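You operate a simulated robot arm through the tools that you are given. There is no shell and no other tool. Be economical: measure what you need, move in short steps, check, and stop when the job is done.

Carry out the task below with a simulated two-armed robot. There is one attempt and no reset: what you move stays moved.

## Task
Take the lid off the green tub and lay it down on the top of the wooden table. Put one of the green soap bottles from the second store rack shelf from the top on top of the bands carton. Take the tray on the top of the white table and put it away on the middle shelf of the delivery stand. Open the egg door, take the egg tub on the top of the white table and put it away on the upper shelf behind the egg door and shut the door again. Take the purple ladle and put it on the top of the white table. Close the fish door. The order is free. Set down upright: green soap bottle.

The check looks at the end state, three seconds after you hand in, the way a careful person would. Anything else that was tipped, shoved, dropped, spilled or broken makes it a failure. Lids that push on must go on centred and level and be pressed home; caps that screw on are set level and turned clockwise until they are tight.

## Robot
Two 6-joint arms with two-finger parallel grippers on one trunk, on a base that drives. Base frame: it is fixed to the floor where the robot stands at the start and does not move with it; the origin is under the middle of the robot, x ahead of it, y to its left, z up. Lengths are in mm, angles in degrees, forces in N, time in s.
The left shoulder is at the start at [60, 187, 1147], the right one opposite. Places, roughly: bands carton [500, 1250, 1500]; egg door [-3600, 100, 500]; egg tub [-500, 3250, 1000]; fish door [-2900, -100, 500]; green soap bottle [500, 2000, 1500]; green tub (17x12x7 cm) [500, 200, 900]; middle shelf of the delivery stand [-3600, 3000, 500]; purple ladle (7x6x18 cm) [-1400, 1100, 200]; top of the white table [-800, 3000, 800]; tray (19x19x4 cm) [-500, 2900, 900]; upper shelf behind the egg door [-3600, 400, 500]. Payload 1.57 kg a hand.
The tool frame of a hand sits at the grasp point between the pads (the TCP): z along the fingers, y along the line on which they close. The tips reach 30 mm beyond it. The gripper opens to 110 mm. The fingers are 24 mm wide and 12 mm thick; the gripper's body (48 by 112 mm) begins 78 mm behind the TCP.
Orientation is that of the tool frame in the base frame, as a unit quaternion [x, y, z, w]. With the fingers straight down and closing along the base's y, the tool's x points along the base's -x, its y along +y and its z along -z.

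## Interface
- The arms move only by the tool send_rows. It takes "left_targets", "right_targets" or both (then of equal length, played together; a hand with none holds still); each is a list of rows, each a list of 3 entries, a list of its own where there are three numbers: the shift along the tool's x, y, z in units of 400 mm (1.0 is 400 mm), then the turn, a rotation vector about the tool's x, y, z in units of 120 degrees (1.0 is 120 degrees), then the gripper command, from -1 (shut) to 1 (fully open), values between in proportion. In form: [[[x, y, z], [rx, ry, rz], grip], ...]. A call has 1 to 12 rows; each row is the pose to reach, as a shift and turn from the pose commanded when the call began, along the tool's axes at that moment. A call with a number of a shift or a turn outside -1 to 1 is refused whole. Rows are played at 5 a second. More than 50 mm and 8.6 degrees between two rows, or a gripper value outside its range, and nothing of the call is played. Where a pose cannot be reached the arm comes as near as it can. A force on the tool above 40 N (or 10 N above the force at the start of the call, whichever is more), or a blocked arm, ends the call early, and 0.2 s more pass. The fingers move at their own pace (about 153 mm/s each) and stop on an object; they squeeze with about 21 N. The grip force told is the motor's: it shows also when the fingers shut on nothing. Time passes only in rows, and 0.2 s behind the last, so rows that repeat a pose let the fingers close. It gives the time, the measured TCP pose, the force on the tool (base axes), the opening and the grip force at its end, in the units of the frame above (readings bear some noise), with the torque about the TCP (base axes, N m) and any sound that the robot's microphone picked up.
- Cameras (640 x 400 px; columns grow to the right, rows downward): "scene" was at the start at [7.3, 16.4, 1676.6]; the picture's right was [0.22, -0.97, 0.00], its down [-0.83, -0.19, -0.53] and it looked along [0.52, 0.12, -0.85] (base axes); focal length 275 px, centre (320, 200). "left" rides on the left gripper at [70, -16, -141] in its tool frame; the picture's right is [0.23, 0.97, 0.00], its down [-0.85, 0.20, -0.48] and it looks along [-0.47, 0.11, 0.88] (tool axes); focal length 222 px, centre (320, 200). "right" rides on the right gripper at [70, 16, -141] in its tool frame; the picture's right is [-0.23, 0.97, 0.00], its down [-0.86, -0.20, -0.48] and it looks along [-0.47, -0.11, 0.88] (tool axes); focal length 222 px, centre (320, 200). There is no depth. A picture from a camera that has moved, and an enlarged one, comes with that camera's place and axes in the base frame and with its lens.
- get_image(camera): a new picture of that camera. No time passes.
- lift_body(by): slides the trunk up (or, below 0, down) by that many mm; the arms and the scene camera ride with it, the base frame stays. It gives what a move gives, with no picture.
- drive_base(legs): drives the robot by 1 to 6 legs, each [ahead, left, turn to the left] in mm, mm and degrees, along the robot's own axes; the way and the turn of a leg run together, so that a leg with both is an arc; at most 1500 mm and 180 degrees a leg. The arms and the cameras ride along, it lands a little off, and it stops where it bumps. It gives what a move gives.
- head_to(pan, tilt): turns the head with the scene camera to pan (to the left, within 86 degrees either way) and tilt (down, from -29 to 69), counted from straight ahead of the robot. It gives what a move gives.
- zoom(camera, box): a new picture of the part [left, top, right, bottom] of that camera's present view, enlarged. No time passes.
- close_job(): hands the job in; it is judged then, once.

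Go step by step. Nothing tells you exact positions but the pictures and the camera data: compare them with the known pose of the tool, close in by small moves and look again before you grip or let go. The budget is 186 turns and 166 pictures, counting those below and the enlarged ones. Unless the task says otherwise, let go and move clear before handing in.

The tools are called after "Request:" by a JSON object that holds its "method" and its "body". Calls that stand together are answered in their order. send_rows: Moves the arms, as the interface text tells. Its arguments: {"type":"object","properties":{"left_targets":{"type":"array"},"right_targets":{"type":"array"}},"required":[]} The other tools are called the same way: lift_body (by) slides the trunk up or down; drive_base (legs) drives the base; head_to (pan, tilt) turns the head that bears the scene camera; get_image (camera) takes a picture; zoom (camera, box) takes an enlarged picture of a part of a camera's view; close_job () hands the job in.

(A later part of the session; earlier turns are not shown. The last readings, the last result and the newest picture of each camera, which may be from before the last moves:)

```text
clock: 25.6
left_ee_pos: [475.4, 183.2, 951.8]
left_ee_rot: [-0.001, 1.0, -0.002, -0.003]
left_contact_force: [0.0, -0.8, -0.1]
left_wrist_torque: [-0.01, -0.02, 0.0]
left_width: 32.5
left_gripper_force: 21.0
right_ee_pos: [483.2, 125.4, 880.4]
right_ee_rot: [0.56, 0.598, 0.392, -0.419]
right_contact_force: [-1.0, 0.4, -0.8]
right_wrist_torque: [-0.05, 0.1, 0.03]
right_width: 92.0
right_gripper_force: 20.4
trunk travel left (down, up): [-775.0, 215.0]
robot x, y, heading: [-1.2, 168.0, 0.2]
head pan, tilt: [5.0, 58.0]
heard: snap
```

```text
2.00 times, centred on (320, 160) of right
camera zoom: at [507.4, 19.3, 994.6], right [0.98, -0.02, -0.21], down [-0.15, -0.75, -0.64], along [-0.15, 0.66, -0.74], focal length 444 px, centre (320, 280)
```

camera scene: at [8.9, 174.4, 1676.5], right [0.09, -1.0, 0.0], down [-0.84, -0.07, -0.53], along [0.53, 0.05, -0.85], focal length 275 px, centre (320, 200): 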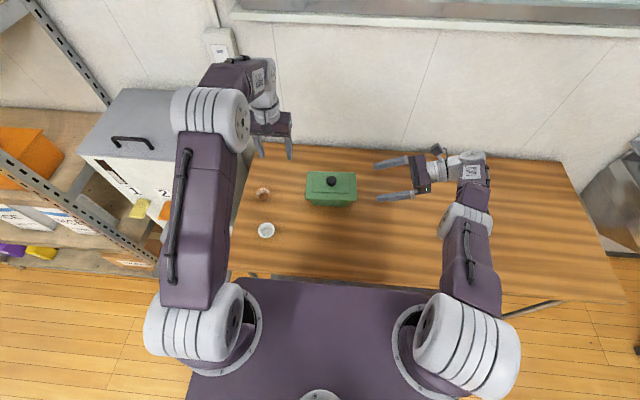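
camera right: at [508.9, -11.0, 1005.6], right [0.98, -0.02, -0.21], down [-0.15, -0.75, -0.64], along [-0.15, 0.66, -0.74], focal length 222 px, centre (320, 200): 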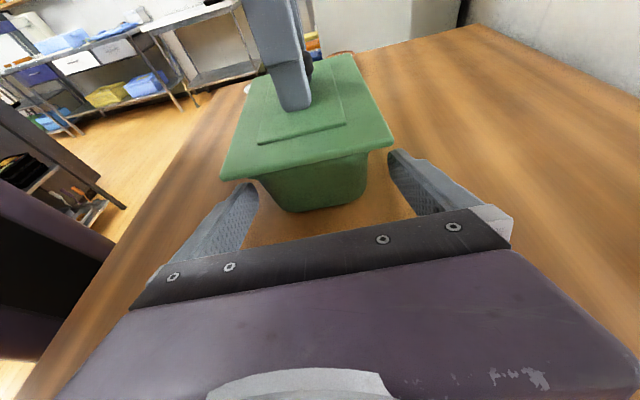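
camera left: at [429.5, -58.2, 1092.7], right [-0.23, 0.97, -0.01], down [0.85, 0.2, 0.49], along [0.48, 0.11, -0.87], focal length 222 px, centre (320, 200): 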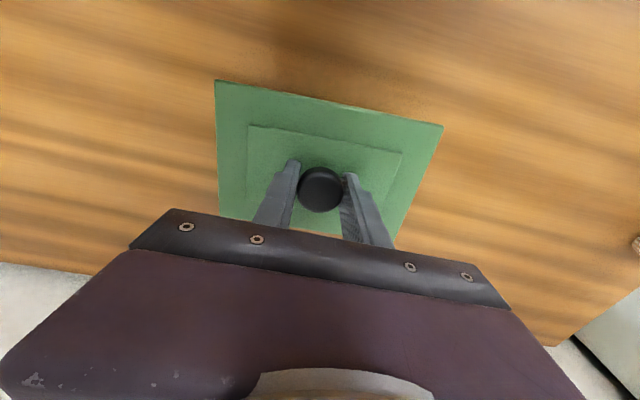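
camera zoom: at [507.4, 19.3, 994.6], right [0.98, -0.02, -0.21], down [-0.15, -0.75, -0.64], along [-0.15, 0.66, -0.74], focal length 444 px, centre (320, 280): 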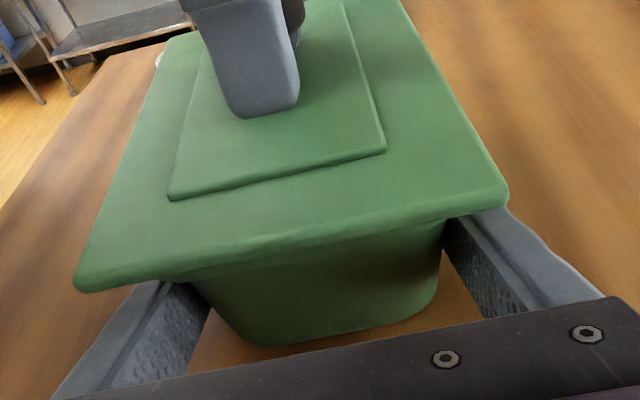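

The right hand holds the body (92 mm); a snap was heard. Now pull the lid up with the left hand.

Request:
{"method": "send_rows", "body": {"left_targets": [[[0, 0, -0.015], [0, 0, 0], -1], [[0, 0, -0.03], [0, 0, 0], -1], [[0, 0, -0.06], [0, 0, 0], -1], [[0, 0, -0.1], [0, 0, 0], -1], [[0, 0, -0.15], [0, 0, 0], -1], [[0, 0, -0.2], [0, 0, 0], -1]]}}

Request:
{"method": "get_image", "body": {"camera": "right"}}

Request:
{"method": "zoom", "body": {"camera": "scene", "box": [280, 120, 460, 240]}}

```text
clock: 27.0
left_ee_pos: [477.3, 182.3, 1033.7]
left_ee_rot: [-0.001, 1.0, -0.002, -0.002]
left_contact_force: [0.2, 0.4, -0.8]
left_wrist_torque: [-0.02, 0.0, 0.02]
left_width: 32.5
left_gripper_force: 21.3
right_ee_pos: [484.0, 124.0, 880.9]
right_ee_rot: [0.56, 0.598, 0.392, -0.418]
right_contact_force: [-0.3, 0.6, 0.0]
right_wrist_torque: [-0.16, 0.01, 0.01]
right_width: 92.2
right_gripper_force: 21.0
trunk travel left (down, up): [-775.0, 215.0]
robot x, y, heading: [2.4, 170.0, 0.0]
head pan, tilt: [5.0, 58.0]
```

```text
131 pictures are left
camera right: at [507.3, 19.2, 994.7], right [0.98, -0.02, -0.21], down [-0.15, -0.75, -0.64], along [-0.15, 0.66, -0.74], focal length 222 px, centre (320, 200)
```

right: 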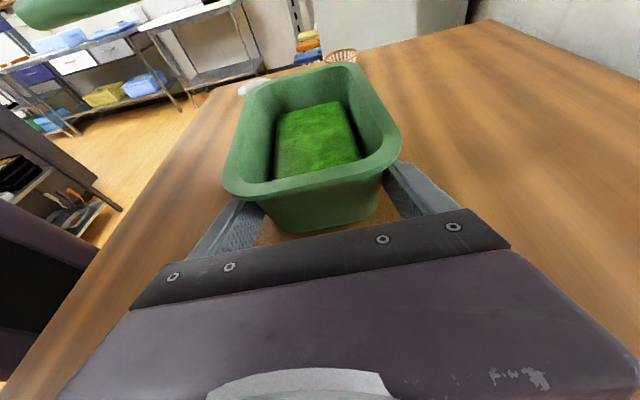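

```text
3.33 times, centred on (370, 180) of scene
camera zoom: at [8.7, 177.1, 1676.4], right [0.09, -1.0, 0.0], down [-0.84, -0.08, -0.53], along [0.53, 0.05, -0.85], focal length 917 px, centre (153, 267)
```

zoom: 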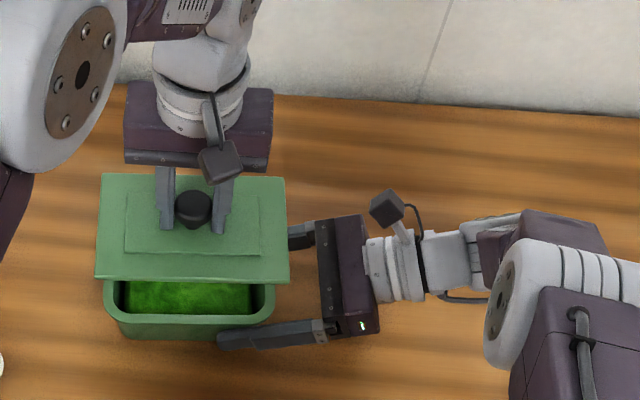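

Lid is off, contents undisturbed. I'll lay the lid on the clear near part of the table at about (338, 190), lowering in stages.

Request:
{"method": "send_rows", "body": {"left_targets": [[[0.115, 0.01, 0], [0, 0, 0], -1], [[0.23, 0.02, 0], [0, 0, 0], -1], [[0.345, 0.02, 0], [0, 0, 0], -1], [[0.345, 0.02, 0.1], [0, 0, 0], -1], [[0.345, 0.02, 0.2], [0, 0, 0], -1], [[0.345, 0.02, 0.25], [0, 0, 0], -1]]}}

Request:
{"method": "get_image", "body": {"camera": "left"}}

Request:
{"method": "get_image", "body": {"camera": "scene"}}

```text
clock: 28.4
left_ee_pos: [338.9, 189.1, 932.6]
left_ee_rot: [-0.001, 1.0, -0.002, -0.002]
left_contact_force: [-0.2, 0.3, -0.9]
left_wrist_torque: [0.03, 0.0, 0.0]
left_width: 32.6
left_gripper_force: 21.2
right_ee_pos: [482.8, 126.1, 879.4]
right_ee_rot: [0.56, 0.598, 0.392, -0.418]
right_contact_force: [-0.2, -0.8, 0.4]
right_wrist_torque: [0.01, 0.1, 0.03]
right_width: 92.1
right_gripper_force: 21.1
trunk travel left (down, up): [-775.0, 215.0]
robot x, y, heading: [2.0, 170.8, -0.0]
head pan, tilt: [5.0, 58.0]
```

```text
129 pictures are left
camera left: at [268.7, 174.4, 1074.5], right [-0.23, 0.97, 0.0], down [0.86, 0.2, 0.47], along [0.46, 0.11, -0.88], focal length 222 px, centre (320, 200)
```

left: 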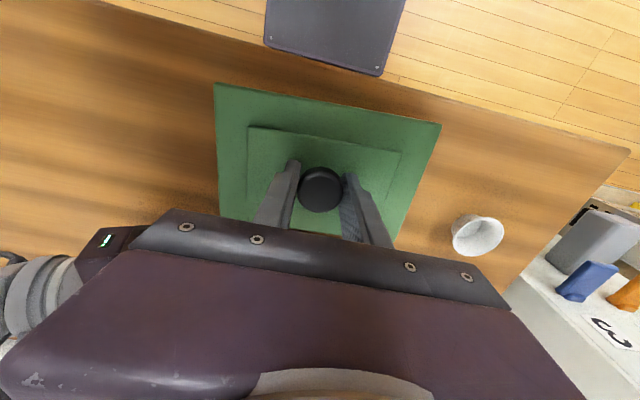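

```text
128 pictures are left
camera scene: at [9.3, 176.9, 1676.5], right [0.09, -1.0, 0.0], down [-0.84, -0.08, -0.53], along [0.53, 0.05, -0.85], focal length 275 px, centre (320, 200)
```

scene: 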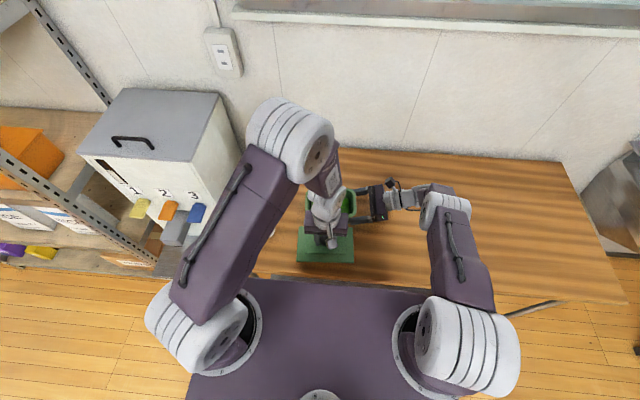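

Lid has ~25 mm margin to the near edge. Lowering gently to contact.

Request:
{"method": "send_rows", "body": {"left_targets": [[[0, 0, 0.02], [0, 0, 0], -1], [[0, 0, 0.035], [0, 0, 0], -1], [[0, 0, 0.045], [0, 0, 0], -1], [[0, 0, 0.055], [0, 0, 0], -1], [[0, 0, 0.062], [0, 0, 0], -1], [[0, 0, 0.067], [0, 0, 0], -1]]}}

Request:
{"method": "get_image", "body": {"camera": "left"}}

```text
clock: 29.8
left_ee_pos: [338.1, 189.5, 906.9]
left_ee_rot: [0.0, 1.0, -0.002, -0.003]
left_contact_force: [-0.4, 0.3, -0.2]
left_wrist_torque: [-0.03, 0.03, -0.01]
left_width: 32.6
left_gripper_force: 20.4
right_ee_pos: [483.8, 125.7, 880.1]
right_ee_rot: [0.56, 0.597, 0.392, -0.418]
right_contact_force: [-0.4, -0.1, -1.5]
right_wrist_torque: [0.02, 0.03, 0.01]
right_width: 92.4
right_gripper_force: 20.8
trunk travel left (down, up): [-775.0, 215.0]
robot x, y, heading: [-0.4, 171.1, 0.2]
head pan, tilt: [5.0, 58.0]
```

```text
127 pictures are left
camera left: at [269.1, 174.7, 1048.0], right [-0.23, 0.97, 0.0], down [0.86, 0.2, 0.47], along [0.46, 0.11, -0.88], focal length 222 px, centre (320, 200)
```

left: 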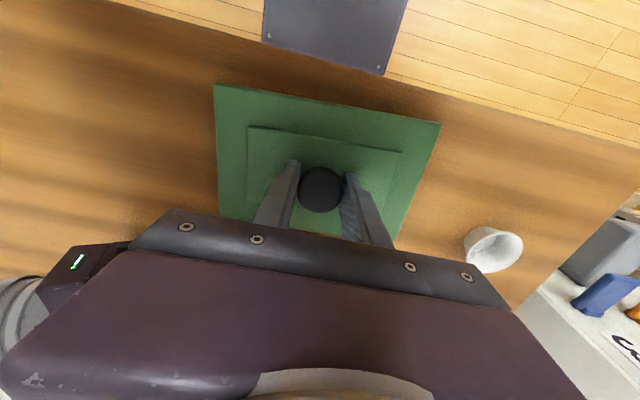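

Not yet touching clearly; lower in 2 mm steps.

Request:
{"method": "send_rows", "body": {"left_targets": [[[0, 0, 0.006], [0, 0, 0], -1], [[0, 0, 0.012], [0, 0, 0], -1], [[0, 0, 0.018], [0, 0, 0], -1], [[0, 0, 0.024], [0, 0, 0], -1], [[0, 0, 0.03], [0, 0, 0], -1]]}}

```text
clock: 31.0
left_ee_pos: [337.5, 190.1, 894.0]
left_ee_rot: [-0.001, 1.0, -0.002, -0.002]
left_contact_force: [-0.2, 0.0, 0.6]
left_wrist_torque: [0.0, 0.02, 0.04]
left_width: 32.6
left_gripper_force: 21.8
right_ee_pos: [481.8, 125.7, 880.2]
right_ee_rot: [0.56, 0.598, 0.392, -0.418]
right_contact_force: [0.5, 0.3, -0.1]
right_wrist_torque: [-0.01, 0.08, -0.03]
right_width: 92.3
right_gripper_force: 20.6
trunk travel left (down, up): [-775.0, 215.0]
robot x, y, heading: [0.8, 169.9, -0.1]
head pan, tilt: [5.0, 58.0]
```

Request:
{"method": "send_rows", "body": {"left_targets": [[[0, 0, 0.006], [0, 0, 0], -1], [[0, 0, 0.012], [0, 0, 0], -1], [[0, 0, 0.018], [0, 0, 0], -1], [[0, 0, 0.024], [0, 0, 0], -1], [[0, 0, 0.03], [0, 0, 0], -1], [[0, 0, 0.036], [0, 0, 0], -1]]}}

Request:
{"method": "get_image", "body": {"camera": "left"}}

```text
clock: 32.2
left_ee_pos: [337.8, 190.2, 886.7]
left_ee_rot: [-0.001, 1.0, -0.003, 0.0]
left_contact_force: [-4.0, 6.5, 30.2]
left_wrist_torque: [0.46, 0.08, -0.02]
left_width: 32.9
left_gripper_force: 20.8
right_ee_pos: [480.4, 126.9, 880.4]
right_ee_rot: [0.56, 0.599, 0.393, -0.418]
right_contact_force: [1.0, 0.7, -1.1]
right_wrist_torque: [-0.21, -0.02, 0.02]
right_width: 92.4
right_gripper_force: 20.7
trunk travel left (down, up): [-775.0, 215.0]
robot x, y, heading: [1.3, 168.1, 0.2]
head pan, tilt: [5.0, 58.0]
stopped in row 5 (left hand): the force on the tool passed its limit (the readings are from after the stop); the commanded pose is now the measured one
```

```text
126 pictures are left
camera left: at [267.8, 175.4, 1028.1], right [-0.23, 0.97, -0.01], down [0.85, 0.2, 0.48], along [0.47, 0.1, -0.88], focal length 222 px, centre (320, 200)
```

left: 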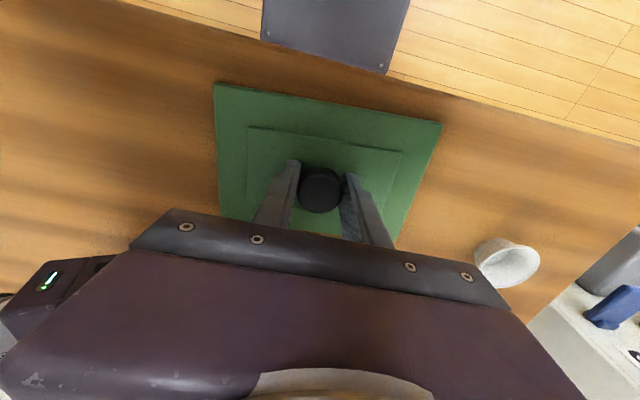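

Lid lies on the table. Release it and raise the left hand; release the tub and back off the right hand.

Request:
{"method": "send_rows", "body": {"left_targets": [[[0, 0, -0.005], [0, 0, 0], 0.2], [[0, 0, -0.005], [0, 0, 0], 0.2], [[0, 0, -0.1], [0, 0, 0], 0.2], [[0, 0, -0.2], [0, 0, 0], 0.2], [[0, 0, -0.3], [0, 0, 0], 0.2], [[0, 0, -0.4], [0, 0, 0], 0.2]], "right_targets": [[[0, 0, 0], [0, 0, 0], 1], [[0, 0, 0], [0, 0, 0], 1], [[0, 0, -0.1], [0, 0, 0], 1], [[0, 0, -0.2], [0, 0, 0], 1], [[0, 0, -0.3], [0, 0, 0], 1], [[0, 0, -0.35], [0, 0, 0], 1]]}}

Request:
{"method": "get_image", "body": {"camera": "scene"}}

Request:
{"method": "get_image", "body": {"camera": "left"}}

```text
clock: 33.6
left_ee_pos: [338.1, 192.7, 1045.8]
left_ee_rot: [-0.001, 1.0, -0.003, 0.0]
left_contact_force: [0.2, 0.0, 0.5]
left_wrist_torque: [0.01, 0.0, -0.01]
left_width: 65.9
left_gripper_force: 0.1
right_ee_pos: [482.3, -3.1, 931.1]
right_ee_rot: [0.56, 0.598, 0.392, -0.417]
right_contact_force: [0.9, -0.4, -0.5]
right_wrist_torque: [-0.01, -0.02, 0.0]
right_width: 110.1
right_gripper_force: 0.0
right hand out of reach, approached as far as the arm can: row 6
trunk travel left (down, up): [-775.0, 215.0]
robot x, y, heading: [0.3, 171.2, 0.4]
head pan, tilt: [5.0, 58.0]
```

```text
125 pictures are left
camera scene: at [6.8, 177.0, 1676.4], right [0.09, -1.0, 0.0], down [-0.84, -0.08, -0.53], along [0.53, 0.05, -0.85], focal length 275 px, centre (320, 200)
```

scene: 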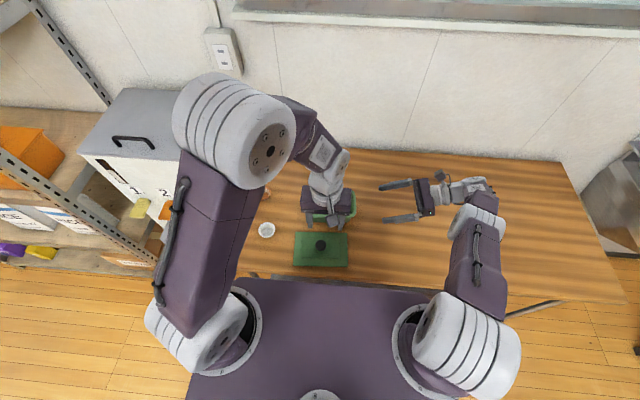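

```text
124 pictures are left
camera left: at [268.3, 177.2, 1185.9], right [-0.23, 0.97, -0.01], down [0.85, 0.2, 0.48], along [0.47, 0.1, -0.88], focal length 222 px, centre (320, 200)
```

left: 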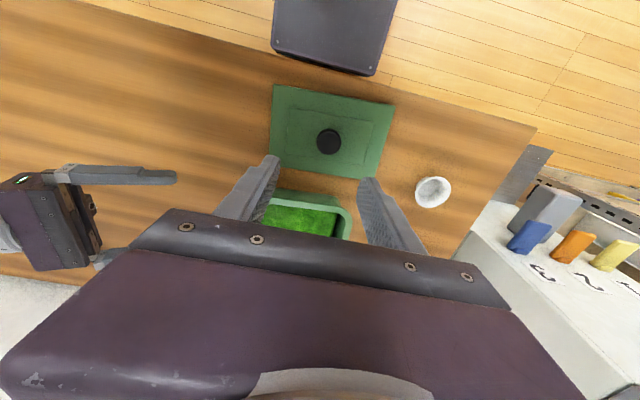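

Lid lies flat at (340, 190). Now I'll nudge the tub back the 65 mm with the closed left fingers at the middle of its near rim; first position behind it.

Request:
{"method": "send_rows", "body": {"left_targets": [[[-0.065, -0.01, 0], [0, 0, 0], -1], [[-0.13, -0.02, 0], [0, 0, 0], -1], [[-0.13, -0.02, 0.1], [0, 0, 0], -1], [[-0.13, -0.02, 0.2], [0, 0, 0], -1], [[-0.13, -0.02, 0.27], [0, 0, 0], -1]]}}

Request:
{"method": "get_image", "body": {"camera": "left"}}

Request:
{"method": "get_image", "body": {"camera": "right"}}

```text
clock: 34.8
left_ee_pos: [390.8, 183.2, 939.4]
left_ee_rot: [-0.001, 1.0, -0.003, 0.0]
left_contact_force: [0.3, 0.0, 0.3]
left_wrist_torque: [0.07, 0.03, -0.02]
left_width: 0.1
left_gripper_force: 20.8
right_ee_pos: [483.4, -3.0, 930.3]
right_ee_rot: [0.56, 0.598, 0.392, -0.419]
right_contact_force: [0.2, 0.3, 0.3]
right_wrist_torque: [0.0, -0.03, -0.01]
right_width: 109.9
right_gripper_force: 0.1
trunk travel left (down, up): [-775.0, 215.0]
robot x, y, heading: [-3.1, 168.8, 0.4]
head pan, tilt: [5.0, 58.0]
```

```text
123 pictures are left
camera left: at [322.0, 168.3, 1080.5], right [-0.23, 0.97, -0.01], down [0.85, 0.21, 0.48], along [0.47, 0.1, -0.88], focal length 222 px, centre (320, 200)
```

left: 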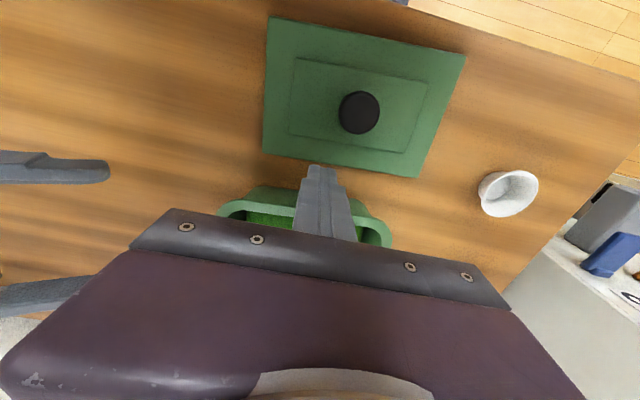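

```text
122 pictures are left
camera right: at [508.0, -110.0, 1044.6], right [0.98, -0.01, -0.21], down [-0.15, -0.75, -0.64], along [-0.15, 0.66, -0.74], focal length 222 px, centre (320, 200)
```

right: 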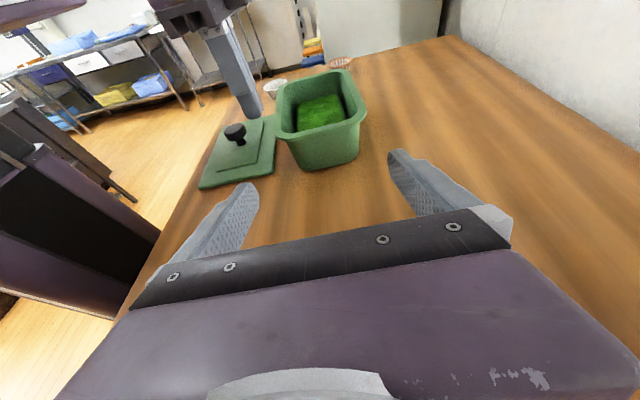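

Positioned behind the rim. Lower and push slowly.

Request:
{"method": "send_rows", "body": {"left_targets": [[[0, 0, 0.065], [0, 0, 0], -1], [[-0.03, 0, 0.065], [0, 0, 0], -1], [[-0.06, 0, 0.065], [0, 0, 0], -1], [[-0.09, 0, 0.065], [0, 0, 0], -1], [[-0.12, 0, 0.065], [0, 0, 0], -1], [[-0.15, 0, 0.065], [0, 0, 0], -1], [[-0.18, 0, 0.065], [0, 0, 0], -1]]}}

Request:
{"method": "get_image", "body": {"camera": "right"}}

```text
clock: 36.4
left_ee_pos: [463.6, 182.1, 910.8]
left_ee_rot: [0.0, 1.0, -0.003, 0.0]
left_contact_force: [0.2, 0.1, 0.2]
left_wrist_torque: [0.02, 0.01, 0.0]
left_width: 0.1
left_gripper_force: 21.3
right_ee_pos: [483.0, -2.9, 931.0]
right_ee_rot: [0.56, 0.597, 0.393, -0.418]
right_contact_force: [-1.0, -0.3, 0.0]
right_wrist_torque: [0.01, -0.04, 0.03]
right_width: 109.8
right_gripper_force: 0.1
trunk travel left (down, up): [-775.0, 215.0]
robot x, y, heading: [3.5, 167.9, 0.3]
head pan, tilt: [5.0, 58.0]
```

```text
121 pictures are left
camera right: at [507.8, -110.1, 1044.7], right [0.98, -0.01, -0.21], down [-0.15, -0.75, -0.64], along [-0.15, 0.66, -0.74], focal length 222 px, centre (320, 200)
```

right: 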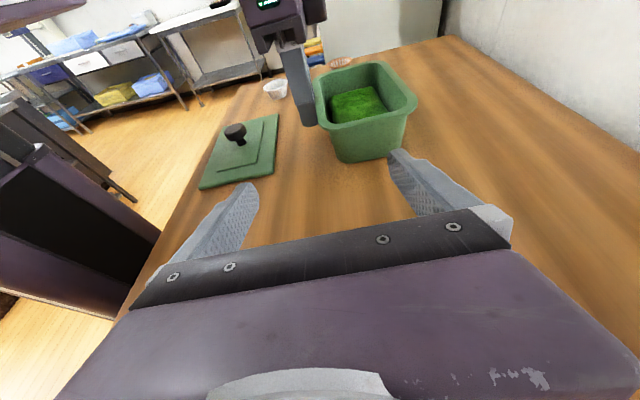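

Nearly back (about 5 mm short). Push 5 mm more, then retreat and raise; also lift the right hand away.

Request:
{"method": "send_rows", "body": {"left_targets": [[[-0.013, 0, 0], [0, 0, 0], -1], [[0.03, 0, 0], [0, 0, 0], -1], [[0.06, 0, 0], [0, 0, 0], -1], [[0.06, 0, -0.12], [0, 0, 0], -1], [[0.06, 0, -0.24], [0, 0, 0], -1], [[0.06, 0, -0.36], [0, 0, 0], -1], [[0.06, 0, -0.48], [0, 0, 0], -1], [[0.06, 0, -0.6], [0, 0, 0], -1]], "right_targets": [[[0, 0, 0], [0, 0, 0], 1], [[0, 0, 0], [0, 0, 0], 1], [[0.08, -0.05, -0.02], [0, 0, 0], 1], [[0.16, -0.1, -0.05], [0, 0, 0], 1], [[0.24, -0.15, -0.08], [0, 0, 0], 1], [[0.32, -0.2, -0.11], [0, 0, 0], 1], [[0.4, -0.25, -0.14], [0, 0, 0], 1], [[0.48, -0.3, -0.17], [0, 0, 0], 1]]}}

Request:
{"method": "get_image", "body": {"camera": "scene"}}

```text
clock: 38.2
left_ee_pos: [437.2, 187.1, 1153.5]
left_ee_rot: [-0.002, 1.0, -0.003, 0.001]
left_contact_force: [-0.2, -0.1, -0.1]
left_wrist_torque: [-0.04, 0.03, 0.06]
left_width: 0.1
left_gripper_force: 21.1
right_ee_pos: [362.5, -8.1, 1134.2]
right_ee_rot: [0.56, 0.598, 0.392, -0.418]
right_contact_force: [-0.7, -0.6, 0.6]
right_wrist_torque: [0.0, 0.0, -0.05]
right_width: 110.1
right_gripper_force: 0.1
trunk travel left (down, up): [-775.0, 215.0]
robot x, y, heading: [2.0, 174.7, 0.0]
head pan, tilt: [5.0, 58.0]
```

```text
120 pictures are left
camera scene: at [5.8, 177.9, 1676.4], right [0.09, -1.0, 0.0], down [-0.84, -0.08, -0.53], along [0.53, 0.05, -0.85], focal length 275 px, centre (320, 200)
```

scene: 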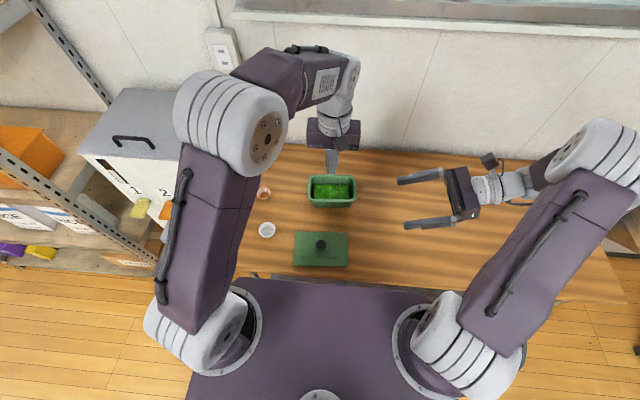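

The tub stands open back in its place and the lid lies on the table. Next the soap bottle: back away, drive left to the rack, raise the trunk.

Request:
{"method": "drive_base", "body": {"legs": [[-350, 0, 0], [0, 1500, 0], [0, 330, 0]]}}

Request:
{"method": "lift_body", "body": {"by": 200}}

Request:
{"method": "head_to", "body": {"pan": -10, "tilt": 20}}

Request:
{"method": "get_image", "body": {"camera": "scene"}}

```text
clock: 49.3
left_ee_pos: [71.4, 2043.2, 1151.5]
left_ee_rot: [-0.012, 1.0, -0.003, 0.0]
left_contact_force: [0.4, 0.1, 0.4]
left_wrist_torque: [0.02, 0.0, 0.01]
left_width: 0.0
left_gripper_force: 21.1
right_ee_pos: [1.5, 1845.7, 1133.2]
right_ee_rot: [0.555, 0.604, 0.388, -0.422]
right_contact_force: [-0.3, -0.4, -0.4]
right_wrist_torque: [0.04, -0.01, 0.02]
right_width: 110.1
right_gripper_force: 0.1
trunk travel left (down, up): [-775.0, 215.0]
robot x, y, heading: [-366.1, 2017.9, 1.2]
head pan, tilt: [5.0, 58.0]
```

```text
clock: 51.5
left_ee_pos: [72.8, 2044.0, 1350.8]
left_ee_rot: [-0.013, 1.0, -0.004, 0.0]
left_contact_force: [-0.5, -0.5, -0.2]
left_wrist_torque: [-0.01, -0.04, 0.01]
left_width: 0.2
left_gripper_force: 21.2
right_ee_pos: [1.4, 1848.5, 1331.8]
right_ee_rot: [0.555, 0.603, 0.389, -0.422]
right_contact_force: [-0.8, -0.2, 0.1]
right_wrist_torque: [-0.02, 0.03, 0.03]
right_width: 110.2
right_gripper_force: 0.1
trunk travel left (down, up): [-975.0, 15.0]
robot x, y, heading: [-367.3, 2017.3, 1.4]
head pan, tilt: [5.0, 58.0]
```

```text
clock: 52.5
left_ee_pos: [73.5, 2043.9, 1350.8]
left_ee_rot: [-0.012, 1.0, -0.003, 0.0]
left_contact_force: [-0.1, 0.8, 0.7]
left_wrist_torque: [-0.02, -0.01, -0.02]
left_width: 0.1
left_gripper_force: 21.2
right_ee_pos: [1.8, 1846.9, 1333.4]
right_ee_rot: [0.553, 0.604, 0.388, -0.423]
right_contact_force: [0.0, -0.2, 1.5]
right_wrist_torque: [0.0, 0.01, 0.01]
right_width: 109.9
right_gripper_force: 0.1
trunk travel left (down, up): [-975.0, 15.0]
robot x, y, heading: [-366.0, 2017.6, 1.6]
head pan, tilt: [-10.0, 20.0]
```

```text
119 pictures are left
camera scene: at [-335.2, 2004.7, 1932.2], right [-0.15, -0.99, 0.0], down [-0.34, 0.05, -0.94], along [0.93, -0.14, -0.34], focal length 275 px, centre (320, 200)
```

scene: 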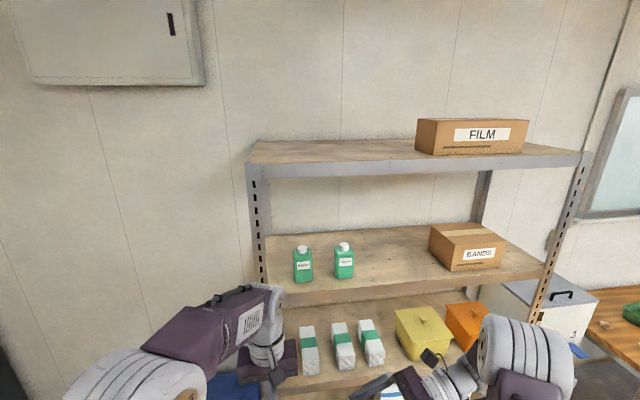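

The two bottles stand at about (475–485, 1945/1795) and the carton right of them. I'll turn the right hand to point forward with its camera above.

Request:
{"method": "send_rows", "body": {"right_targets": [[[0.0165, 0.052, -0.0094], [-0.0642, 0.0107, 0.0113], 0.6], [[0.033, 0.104, -0.0188], [-0.1283, 0.0213, 0.0226], 0.6], [[0.0495, 0.156, -0.0283], [-0.1925, 0.032, 0.0339], 0.6], [[0.066, 0.208, -0.0377], [-0.2567, 0.0427, 0.0452], 0.6], [[0.0825, 0.26, -0.0471], [-0.3208, 0.0533, 0.0565], 0.6], [[0.099, 0.312, -0.0565], [-0.385, 0.064, 0.0679], 0.6], [[0.1155, 0.364, -0.0659], [-0.4492, 0.0747, 0.0792], 0.6], [[0.132, 0.416, -0.0753], [-0.5133, 0.0853, 0.0905], 0.6], [[0.1485, 0.468, -0.0848], [-0.5775, 0.096, 0.1018], 0.6], [[0.165, 0.52, -0.0942], [-0.6417, 0.1067, 0.1131], 0.6], [[0.1815, 0.572, -0.1036], [-0.7058, 0.1173, 0.1244], 0.6], [[0.198, 0.624, -0.113], [-0.77, 0.128, 0.1357], 0.6]]}}

Request:
{"method": "get_image", "body": {"camera": "right"}}

Request:
{"method": "zoom", "body": {"camera": "scene", "box": [260, 200, 560, 320]}}

```text
clock: 55.1
left_ee_pos: [73.2, 2042.7, 1352.3]
left_ee_rot: [-0.012, 1.0, -0.003, 0.0]
left_contact_force: [0.2, 0.3, -0.3]
left_wrist_torque: [0.02, 0.0, -0.02]
left_width: 0.1
left_gripper_force: 21.4
right_ee_pos: [239.1, 1813.1, 1422.2]
right_ee_rot: [0.71, 0.044, 0.702, -0.037]
right_contact_force: [0.1, -0.7, 0.9]
right_wrist_torque: [-0.05, -0.01, 0.02]
right_width: 88.0
right_gripper_force: 0.0
right hand out of reach, approached as far as the arm can: row 11, 12
trunk travel left (down, up): [-975.0, 15.0]
robot x, y, heading: [-368.4, 2016.5, 1.4]
head pan, tilt: [-10.0, 20.0]
```

```text
118 pictures are left
camera right: at [101.9, 1782.1, 1493.6], right [0.11, -0.97, -0.22], down [-0.51, 0.13, -0.85], along [0.85, 0.2, -0.48], focal length 222 px, centre (320, 200)
```

right: 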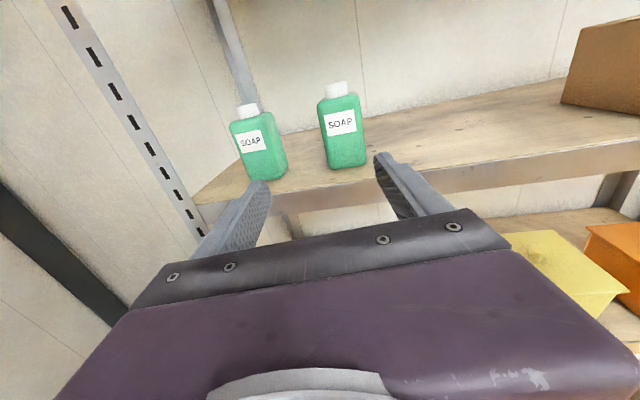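

```text
2.13 times, centred on (410, 260) of scene
camera zoom: at [-334.9, 2001.9, 1932.2], right [-0.15, -0.99, 0.0], down [-0.34, 0.05, -0.94], along [0.93, -0.14, -0.34], focal length 587 px, centre (128, 72)
```

zoom: 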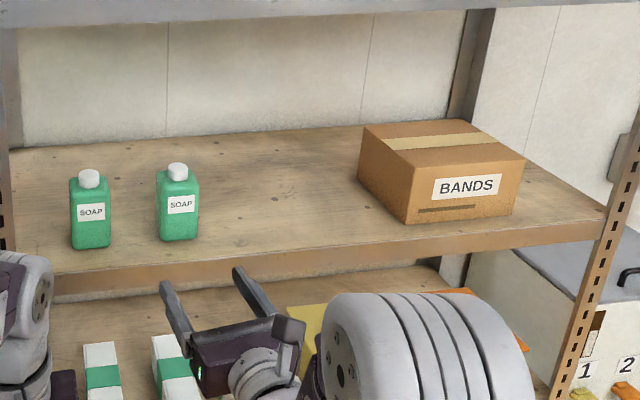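

Triangulated: right bottle cap (467, 1802, 1470), base on shelf z≈1363; carton x 420–561, y 1212–1430, top ≈1468. Retract both hands, then drive 300 mm forward.

Request:
{"method": "send_rows", "body": {"left_targets": [[[0.07, 0, 0], [0, 0, 0], 0], [[0.14, 0, 0], [0, 0, 0], 0], [[0.21, 0, 0], [0, 0, 0], 0], [[0.28, 0, 0], [0, 0, 0], 0], [[0.35, 0, 0], [0, 0, 0], 0]], "right_targets": [[[0, 0, -0.1], [0, 0, 0], 0.6], [[0, 0, -0.2], [0, 0, 0], 0.6], [[0, 0, -0.3], [0, 0, 0], 0.6], [[0, 0, -0.4], [0, 0, 0], 0.6], [[0, 0, -0.5], [0, 0, 0], 0.6]]}}

Request:
{"method": "zoom", "body": {"camera": "right", "box": [200, 60, 440, 200]}}

```text
clock: 56.4
left_ee_pos: [-68.0, 2038.3, 1349.1]
left_ee_rot: [-0.013, 1.0, -0.003, 0.0]
left_contact_force: [-0.2, -0.5, 0.1]
left_wrist_torque: [0.02, -0.03, -0.02]
left_width: 55.1
left_gripper_force: 0.1
right_ee_pos: [105.5, 1722.9, 1411.0]
right_ee_rot: [0.709, 0.045, 0.703, -0.037]
right_contact_force: [-0.8, 0.0, 0.6]
right_wrist_torque: [-0.01, -0.02, 0.0]
right_width: 87.9
right_gripper_force: 0.0
right hand out of reach, approached as far as the arm can: row 3, 4, 5
trunk travel left (down, up): [-975.0, 15.0]
robot x, y, heading: [-365.7, 2021.6, 1.3]
head pan, tilt: [-10.0, 20.0]
```

```text
2.67 times, centred on (320, 130) of right
camera zoom: at [-31.3, 1692.4, 1483.8], right [0.11, -0.97, -0.22], down [-0.51, 0.13, -0.85], along [0.86, 0.2, -0.48], focal length 592 px, centre (320, 387)
```

zoom: 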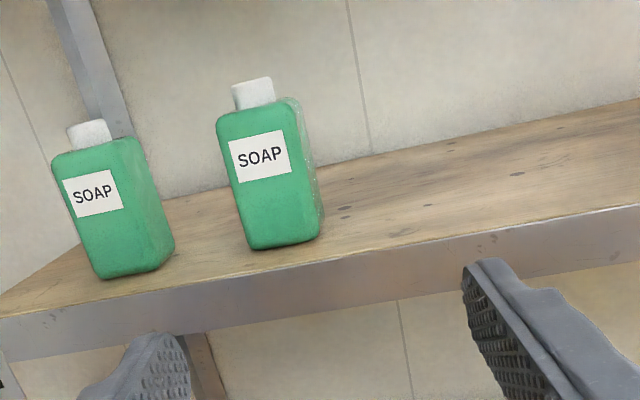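

Bottle faces forward. Shift right hand 60 mm right, then drive forward 290 mm.

Request:
{"method": "send_rows", "body": {"right_targets": [[[0, 0.08, 0], [0, 0, 0], 0.6], [[0, 0.15, 0], [0, 0, 0], 0.6]]}}

Request:
{"method": "drive_base", "body": {"legs": [[290, 0, -1.3]]}}

Request:
{"method": "get_image", "body": {"camera": "scene"}}

Request:
{"method": "get_image", "body": {"camera": "right"}}

```text
clock: 57.0
left_ee_pos: [-66.5, 2039.6, 1348.5]
left_ee_rot: [-0.013, 1.0, -0.003, 0.0]
left_contact_force: [0.2, -0.3, -0.6]
left_wrist_torque: [0.02, 0.0, 0.03]
left_width: 54.8
left_gripper_force: 0.0
right_ee_pos: [113.8, 1664.4, 1411.1]
right_ee_rot: [0.71, 0.044, 0.702, -0.038]
right_contact_force: [0.5, 0.0, 0.3]
right_wrist_torque: [0.01, 0.04, 0.0]
right_width: 88.0
right_gripper_force: 0.0
trunk travel left (down, up): [-975.0, 15.0]
robot x, y, heading: [-366.8, 2018.9, 1.4]
head pan, tilt: [-10.0, 20.0]
```

```text
clock: 58.9
left_ee_pos: [215.8, 2038.7, 1351.5]
left_ee_rot: [-0.002, 1.0, -0.003, 0.001]
left_contact_force: [-0.9, 0.5, 0.2]
left_wrist_torque: [0.0, -0.03, -0.01]
left_width: 55.1
left_gripper_force: 0.1
right_ee_pos: [388.0, 1660.0, 1411.7]
right_ee_rot: [0.71, 0.037, 0.703, -0.029]
right_contact_force: [0.2, -0.7, -0.4]
right_wrist_torque: [-0.03, 0.02, 0.03]
right_width: 88.0
right_gripper_force: 0.0
trunk travel left (down, up): [-975.0, 15.0]
robot x, y, heading: [-81.3, 2022.8, 0.2]
head pan, tilt: [-10.0, 20.0]
```

```text
115 pictures are left
camera scene: at [-55.6, 2007.8, 1932.3], right [-0.17, -0.99, 0.0], down [-0.33, 0.06, -0.94], along [0.93, -0.16, -0.34], focal length 275 px, centre (320, 200)
```

scene: 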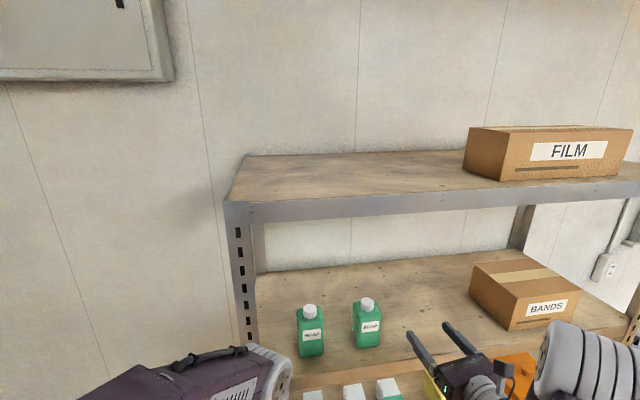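

```text
114 pictures are left
camera right: at [250.7, 1632.3, 1483.4], right [0.09, -0.97, -0.22], down [-0.5, 0.14, -0.85], along [0.86, 0.18, -0.48], focal length 222 px, centre (320, 200)
```

right: 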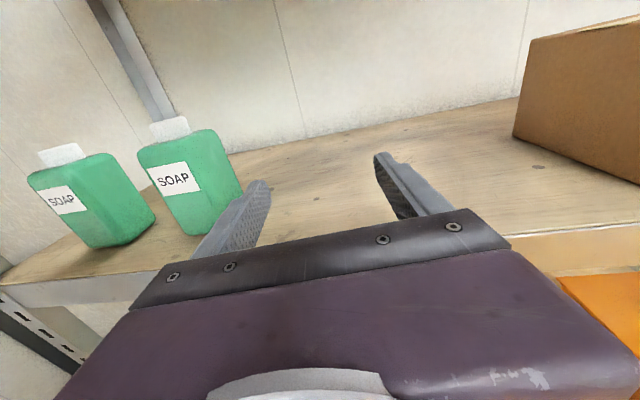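

Bottle cap at (460, 1804, 1470). Back the hand out, line it up in y, and square it.

Request:
{"method": "send_rows", "body": {"right_targets": [[[0, 0, -0.1], [-0.015, 0, 0], 0.6], [[0, -0.02, -0.141], [-0.03, 0, 0], 0.6], [[0, -0.14, -0.141], [-0.044, 0, 0], 0.6], [[0, -0.26, -0.141], [-0.044, 0, 0], 0.6], [[-0.005, -0.372, -0.141], [-0.044, 0, 0], 0.6]]}}

Request:
{"method": "get_image", "body": {"camera": "right"}}

```text
clock: 60.2
left_ee_pos: [215.7, 2039.4, 1351.6]
left_ee_rot: [-0.001, 1.0, -0.004, 0.001]
left_contact_force: [-0.6, 1.1, -0.3]
left_wrist_torque: [0.01, -0.01, 0.01]
left_width: 54.9
left_gripper_force: 0.1
right_ee_pos: [400.1, 1739.0, 1371.3]
right_ee_rot: [0.697, 0.0, 0.717, 0.007]
right_contact_force: [0.4, 0.2, 0.4]
right_wrist_torque: [0.0, 0.01, -0.01]
right_width: 88.3
right_gripper_force: 0.0
right hand out of reach, approached as far as the arm can: row 2, 3, 4, 5
trunk travel left (down, up): [-975.0, 15.0]
robot x, y, heading: [-82.7, 2020.1, 0.1]
head pan, tilt: [-10.0, 20.0]
stopped in row 5 (right hand): the force on the tool passed its limit (the readings are from after the stop); the commanded pose is now the measured one
```

```text
113 pictures are left
camera right: at [256.7, 1726.4, 1437.1], right [0.0, -0.98, -0.22], down [-0.45, 0.2, -0.87], along [0.89, 0.09, -0.44], focal length 222 px, centre (320, 200)
```

right: 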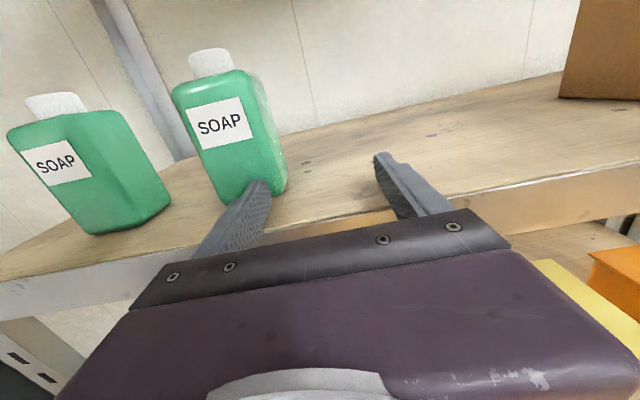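

The hand folded too close and touched the shelf edge; it needs a longer stance. Raise the hand and back the base off.

Request:
{"method": "send_rows", "body": {"right_targets": [[[0.04, 0.01, 0], [0, 0, 0], 0.6], [[0.1, 0.02, 0], [0, 0, 0], 0.6]]}}

Request:
{"method": "drive_base", "body": {"legs": [[-130, 0, 0]]}}

Request:
{"method": "get_image", "body": {"camera": "right"}}

```text
clock: 60.8
left_ee_pos: [216.5, 2039.4, 1350.2]
left_ee_rot: [0.0, 1.0, -0.003, 0.001]
left_contact_force: [0.3, 0.1, 0.0]
left_wrist_torque: [0.0, -0.07, -0.05]
left_width: 55.1
left_gripper_force: 0.0
right_ee_pos: [405.1, 1727.2, 1408.3]
right_ee_rot: [0.697, 0.0, 0.717, 0.007]
right_contact_force: [-0.9, 0.0, 1.1]
right_wrist_torque: [-0.03, 0.03, 0.01]
right_width: 87.9
right_gripper_force: 0.1
right hand out of reach, approached as far as the arm can: row 1, 2
trunk travel left (down, up): [-975.0, 15.0]
robot x, y, heading: [-77.8, 2022.0, 0.3]
head pan, tilt: [-10.0, 20.0]
```

```text
clock: 62.0
left_ee_pos: [93.9, 2038.1, 1349.3]
left_ee_rot: [-0.002, 1.0, -0.002, -0.001]
left_contact_force: [0.4, 1.1, -0.4]
left_wrist_torque: [0.02, 0.03, 0.0]
left_width: 55.1
left_gripper_force: 0.1
right_ee_pos: [284.2, 1726.9, 1404.5]
right_ee_rot: [0.698, 0.001, 0.716, 0.006]
right_contact_force: [1.1, -0.4, 0.4]
right_wrist_torque: [-0.02, -0.03, -0.01]
right_width: 87.9
right_gripper_force: 0.1
trunk travel left (down, up): [-975.0, 15.0]
robot x, y, heading: [-213.7, 2023.9, 0.3]
head pan, tilt: [-10.0, 20.0]
```

```text
112 pictures are left
camera right: at [140.9, 1713.9, 1472.3], right [0.0, -0.98, -0.22], down [-0.46, 0.19, -0.87], along [0.89, 0.1, -0.45], focal length 222 px, centre (320, 200)
```

right: 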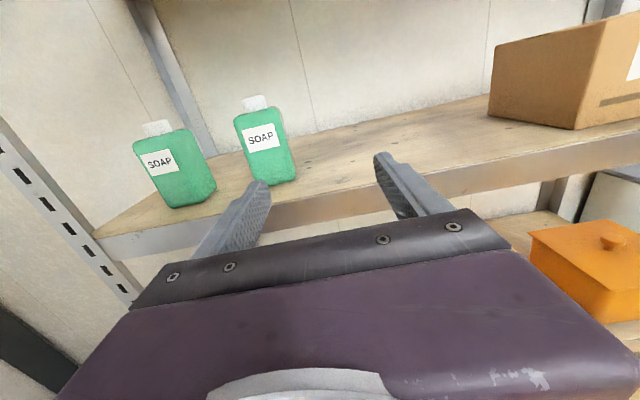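

Both bottles still stand. Align the hand with the bottle at an extended stance.

Request:
{"method": "send_rows", "body": {"right_targets": [[[0, -0.06, 0.06], [0, 0, 0], 0.6], [[0, -0.12, 0.128], [0, 0, 0], 0.6], [[0, -0.19, 0.128], [0, 0, 0], 0.6]]}}

Request:
{"method": "zoom", "body": {"camera": "right", "box": [160, 40, 480, 240]}}

Request:
{"method": "get_image", "body": {"camera": "scene"}}

```text
clock: 62.9
left_ee_pos: [87.4, 2038.3, 1349.4]
left_ee_rot: [-0.002, 1.0, -0.002, 0.001]
left_contact_force: [-0.1, 0.5, -0.2]
left_wrist_torque: [0.03, 0.02, -0.04]
left_width: 55.2
left_gripper_force: 0.0
right_ee_pos: [325.9, 1766.2, 1408.3]
right_ee_rot: [0.697, 0.002, 0.717, 0.004]
right_contact_force: [-0.2, 0.4, -0.5]
right_wrist_torque: [0.02, -0.01, 0.01]
right_width: 87.9
right_gripper_force: 0.0
right hand out of reach, approached as far as the arm can: row 2, 3
trunk travel left (down, up): [-975.0, 15.0]
robot x, y, heading: [-214.3, 2022.8, 0.3]
head pan, tilt: [-10.0, 20.0]
```

```text
2.00 times, centred on (320, 140) of right
camera zoom: at [183.0, 1751.3, 1474.7], right [0.0, -0.98, -0.22], down [-0.45, 0.19, -0.87], along [0.89, 0.1, -0.44], focal length 444 px, centre (320, 320)
```

zoom: 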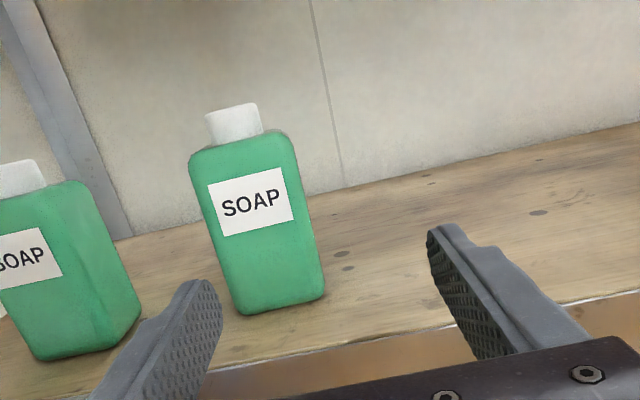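

```text
110 pictures are left
camera scene: at [-183.5, 2006.0, 1932.3], right [-0.17, -0.99, 0.0], down [-0.34, 0.06, -0.94], along [0.93, -0.16, -0.34], focal length 275 px, centre (320, 200)
```

scene: 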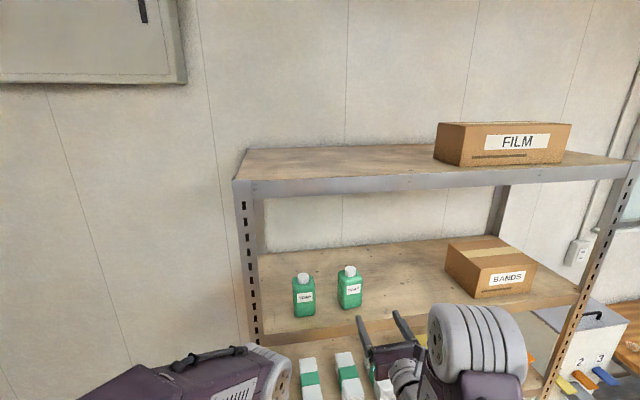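

The stance limits y; I'll let the base do the rest: 38 mm left, then forward, with the gripper fully open.

Request:
{"method": "send_rows", "body": {"right_targets": [[[0, 0, 0], [0, 0, 0], 1], [[0, 0, 0], [0, 0, 0], 1]]}}

Request:
{"method": "drive_base", "body": {"legs": [[0, 38, 0], [70, 0, 0]]}}

Request:
{"method": "get_image", "body": {"camera": "right"}}

```text
clock: 63.5
left_ee_pos: [89.3, 2038.0, 1349.6]
left_ee_rot: [-0.002, 1.0, -0.002, -0.001]
left_contact_force: [0.6, -0.5, -1.2]
left_wrist_torque: [0.0, 0.0, -0.05]
left_width: 55.1
left_gripper_force: 0.0
right_ee_pos: [326.8, 1764.8, 1406.8]
right_ee_rot: [0.697, 0.003, 0.717, 0.003]
right_contact_force: [0.8, 0.6, 0.2]
right_wrist_torque: [-0.02, 0.05, 0.01]
right_width: 109.9
right_gripper_force: 0.1
trunk travel left (down, up): [-975.0, 15.0]
robot x, y, heading: [-212.0, 2023.1, 0.2]
head pan, tilt: [-10.0, 20.0]
```

```text
clock: 64.9
left_ee_pos: [146.0, 2074.9, 1352.0]
left_ee_rot: [-0.001, 1.0, -0.002, 0.005]
left_contact_force: [-0.9, 0.1, 1.1]
left_wrist_torque: [0.01, -0.12, -0.01]
left_width: 54.9
left_gripper_force: 0.1
right_ee_pos: [382.6, 1803.5, 1413.5]
right_ee_rot: [0.694, 0.001, 0.72, 0.004]
right_contact_force: [-0.7, 0.8, -0.4]
right_wrist_torque: [-0.02, 0.0, 0.06]
right_width: 110.3
right_gripper_force: 0.1
trunk travel left (down, up): [-975.0, 15.0]
robot x, y, heading: [-144.1, 2065.8, 0.1]
head pan, tilt: [-10.0, 20.0]
```

```text
109 pictures are left
camera right: at [240.2, 1787.9, 1477.9], right [0.01, -0.98, -0.22], down [-0.45, 0.19, -0.87], along [0.9, 0.1, -0.43], focal length 222 px, centre (320, 200)
```

right: 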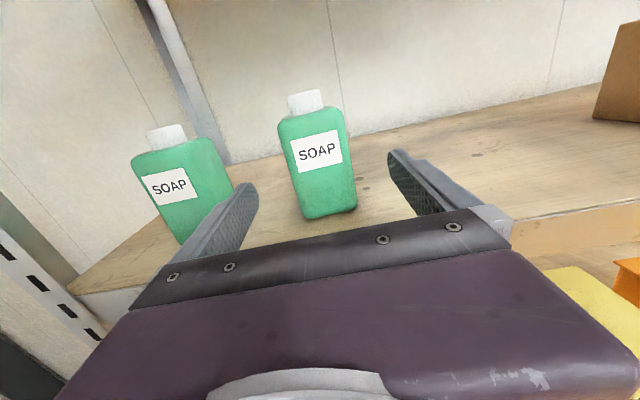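

Well centred. Drive 78 mm forward, then look.

Request:
{"method": "drive_base", "body": {"legs": [[78, 0, 0]]}}

Request:
{"method": "get_image", "body": {"camera": "right"}}

Request:
{"method": "get_image", "body": {"camera": "scene"}}

```text
clock: 66.0
left_ee_pos: [228.3, 2077.8, 1351.2]
left_ee_rot: [-0.003, 1.0, -0.003, 0.002]
left_contact_force: [-0.4, -0.6, 1.0]
left_wrist_torque: [0.01, -0.05, 0.0]
left_width: 54.9
left_gripper_force: 0.0
right_ee_pos: [467.0, 1806.5, 1411.0]
right_ee_rot: [0.696, 0.003, 0.719, 0.004]
right_contact_force: [-0.8, -0.3, 0.3]
right_wrist_torque: [-0.01, 0.04, 0.03]
right_width: 109.7
right_gripper_force: 0.0
trunk travel left (down, up): [-975.0, 15.0]
robot x, y, heading: [-65.1, 2063.3, 0.3]
head pan, tilt: [-10.0, 20.0]
```

```text
108 pictures are left
camera right: at [323.5, 1792.0, 1476.7], right [0.01, -0.98, -0.22], down [-0.45, 0.19, -0.87], along [0.89, 0.1, -0.44], focal length 222 px, centre (320, 200)
```

right: 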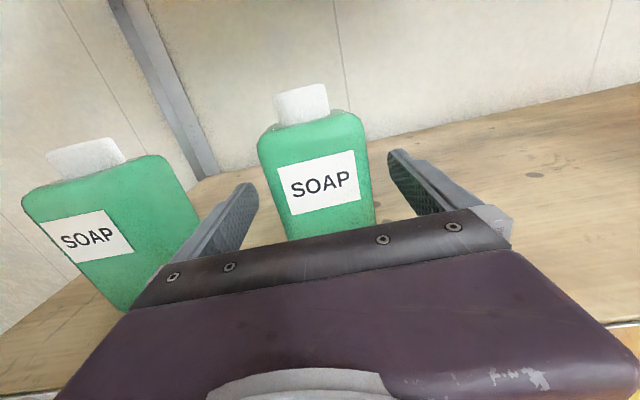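

```text
107 pictures are left
camera scene: at [-45.1, 2047.1, 1932.4], right [-0.17, -0.99, 0.0], down [-0.33, 0.06, -0.94], along [0.93, -0.16, -0.34], focal length 275 px, centre (320, 200)
```

scene: 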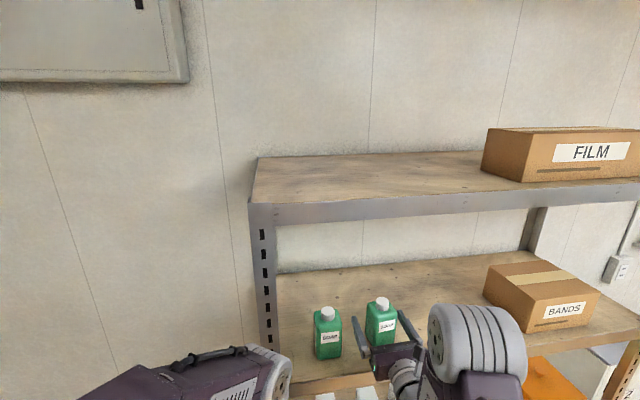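

Bottle is between the pads. Close the gripper.

Request:
{"method": "send_rows", "body": {"right_targets": [[[0, 0, 0], [0, 0, 0], 0], [[0, 0, 0], [0, 0, 0], -1], [[0, 0, 0], [0, 0, 0], -1], [[0, 0, 0], [0, 0, 0], -1]]}}

Request:
{"method": "get_image", "body": {"camera": "right"}}

```text
clock: 67.0
left_ee_pos: [238.4, 2077.7, 1348.0]
left_ee_rot: [-0.002, 1.0, -0.002, -0.001]
left_contact_force: [0.4, -0.5, 0.1]
left_wrist_torque: [-0.01, -0.02, 0.0]
left_width: 55.0
left_gripper_force: 0.1
right_ee_pos: [476.1, 1805.5, 1406.3]
right_ee_rot: [0.698, 0.003, 0.716, 0.003]
right_contact_force: [0.7, -0.5, -3.0]
right_wrist_torque: [0.01, -0.04, 0.01]
right_width: 61.9
right_gripper_force: 20.9
trunk travel left (down, up): [-975.0, 15.0]
robot x, y, heading: [-61.9, 2064.6, 0.2]
head pan, tilt: [-10.0, 20.0]
```

```text
106 pictures are left
camera right: at [334.2, 1791.4, 1473.4], right [0.0, -0.98, -0.22], down [-0.46, 0.19, -0.87], along [0.89, 0.1, -0.45], focal length 222 px, centre (320, 200)
```

right: 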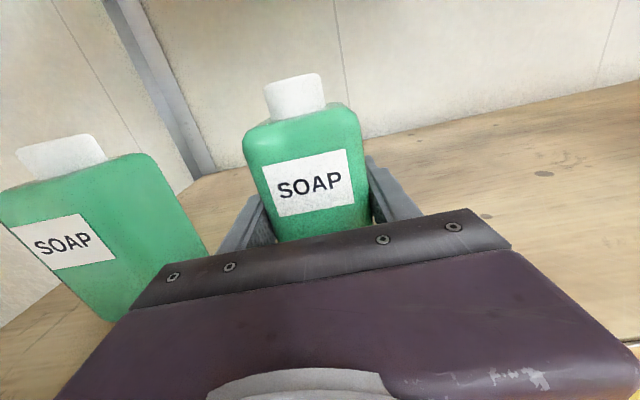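

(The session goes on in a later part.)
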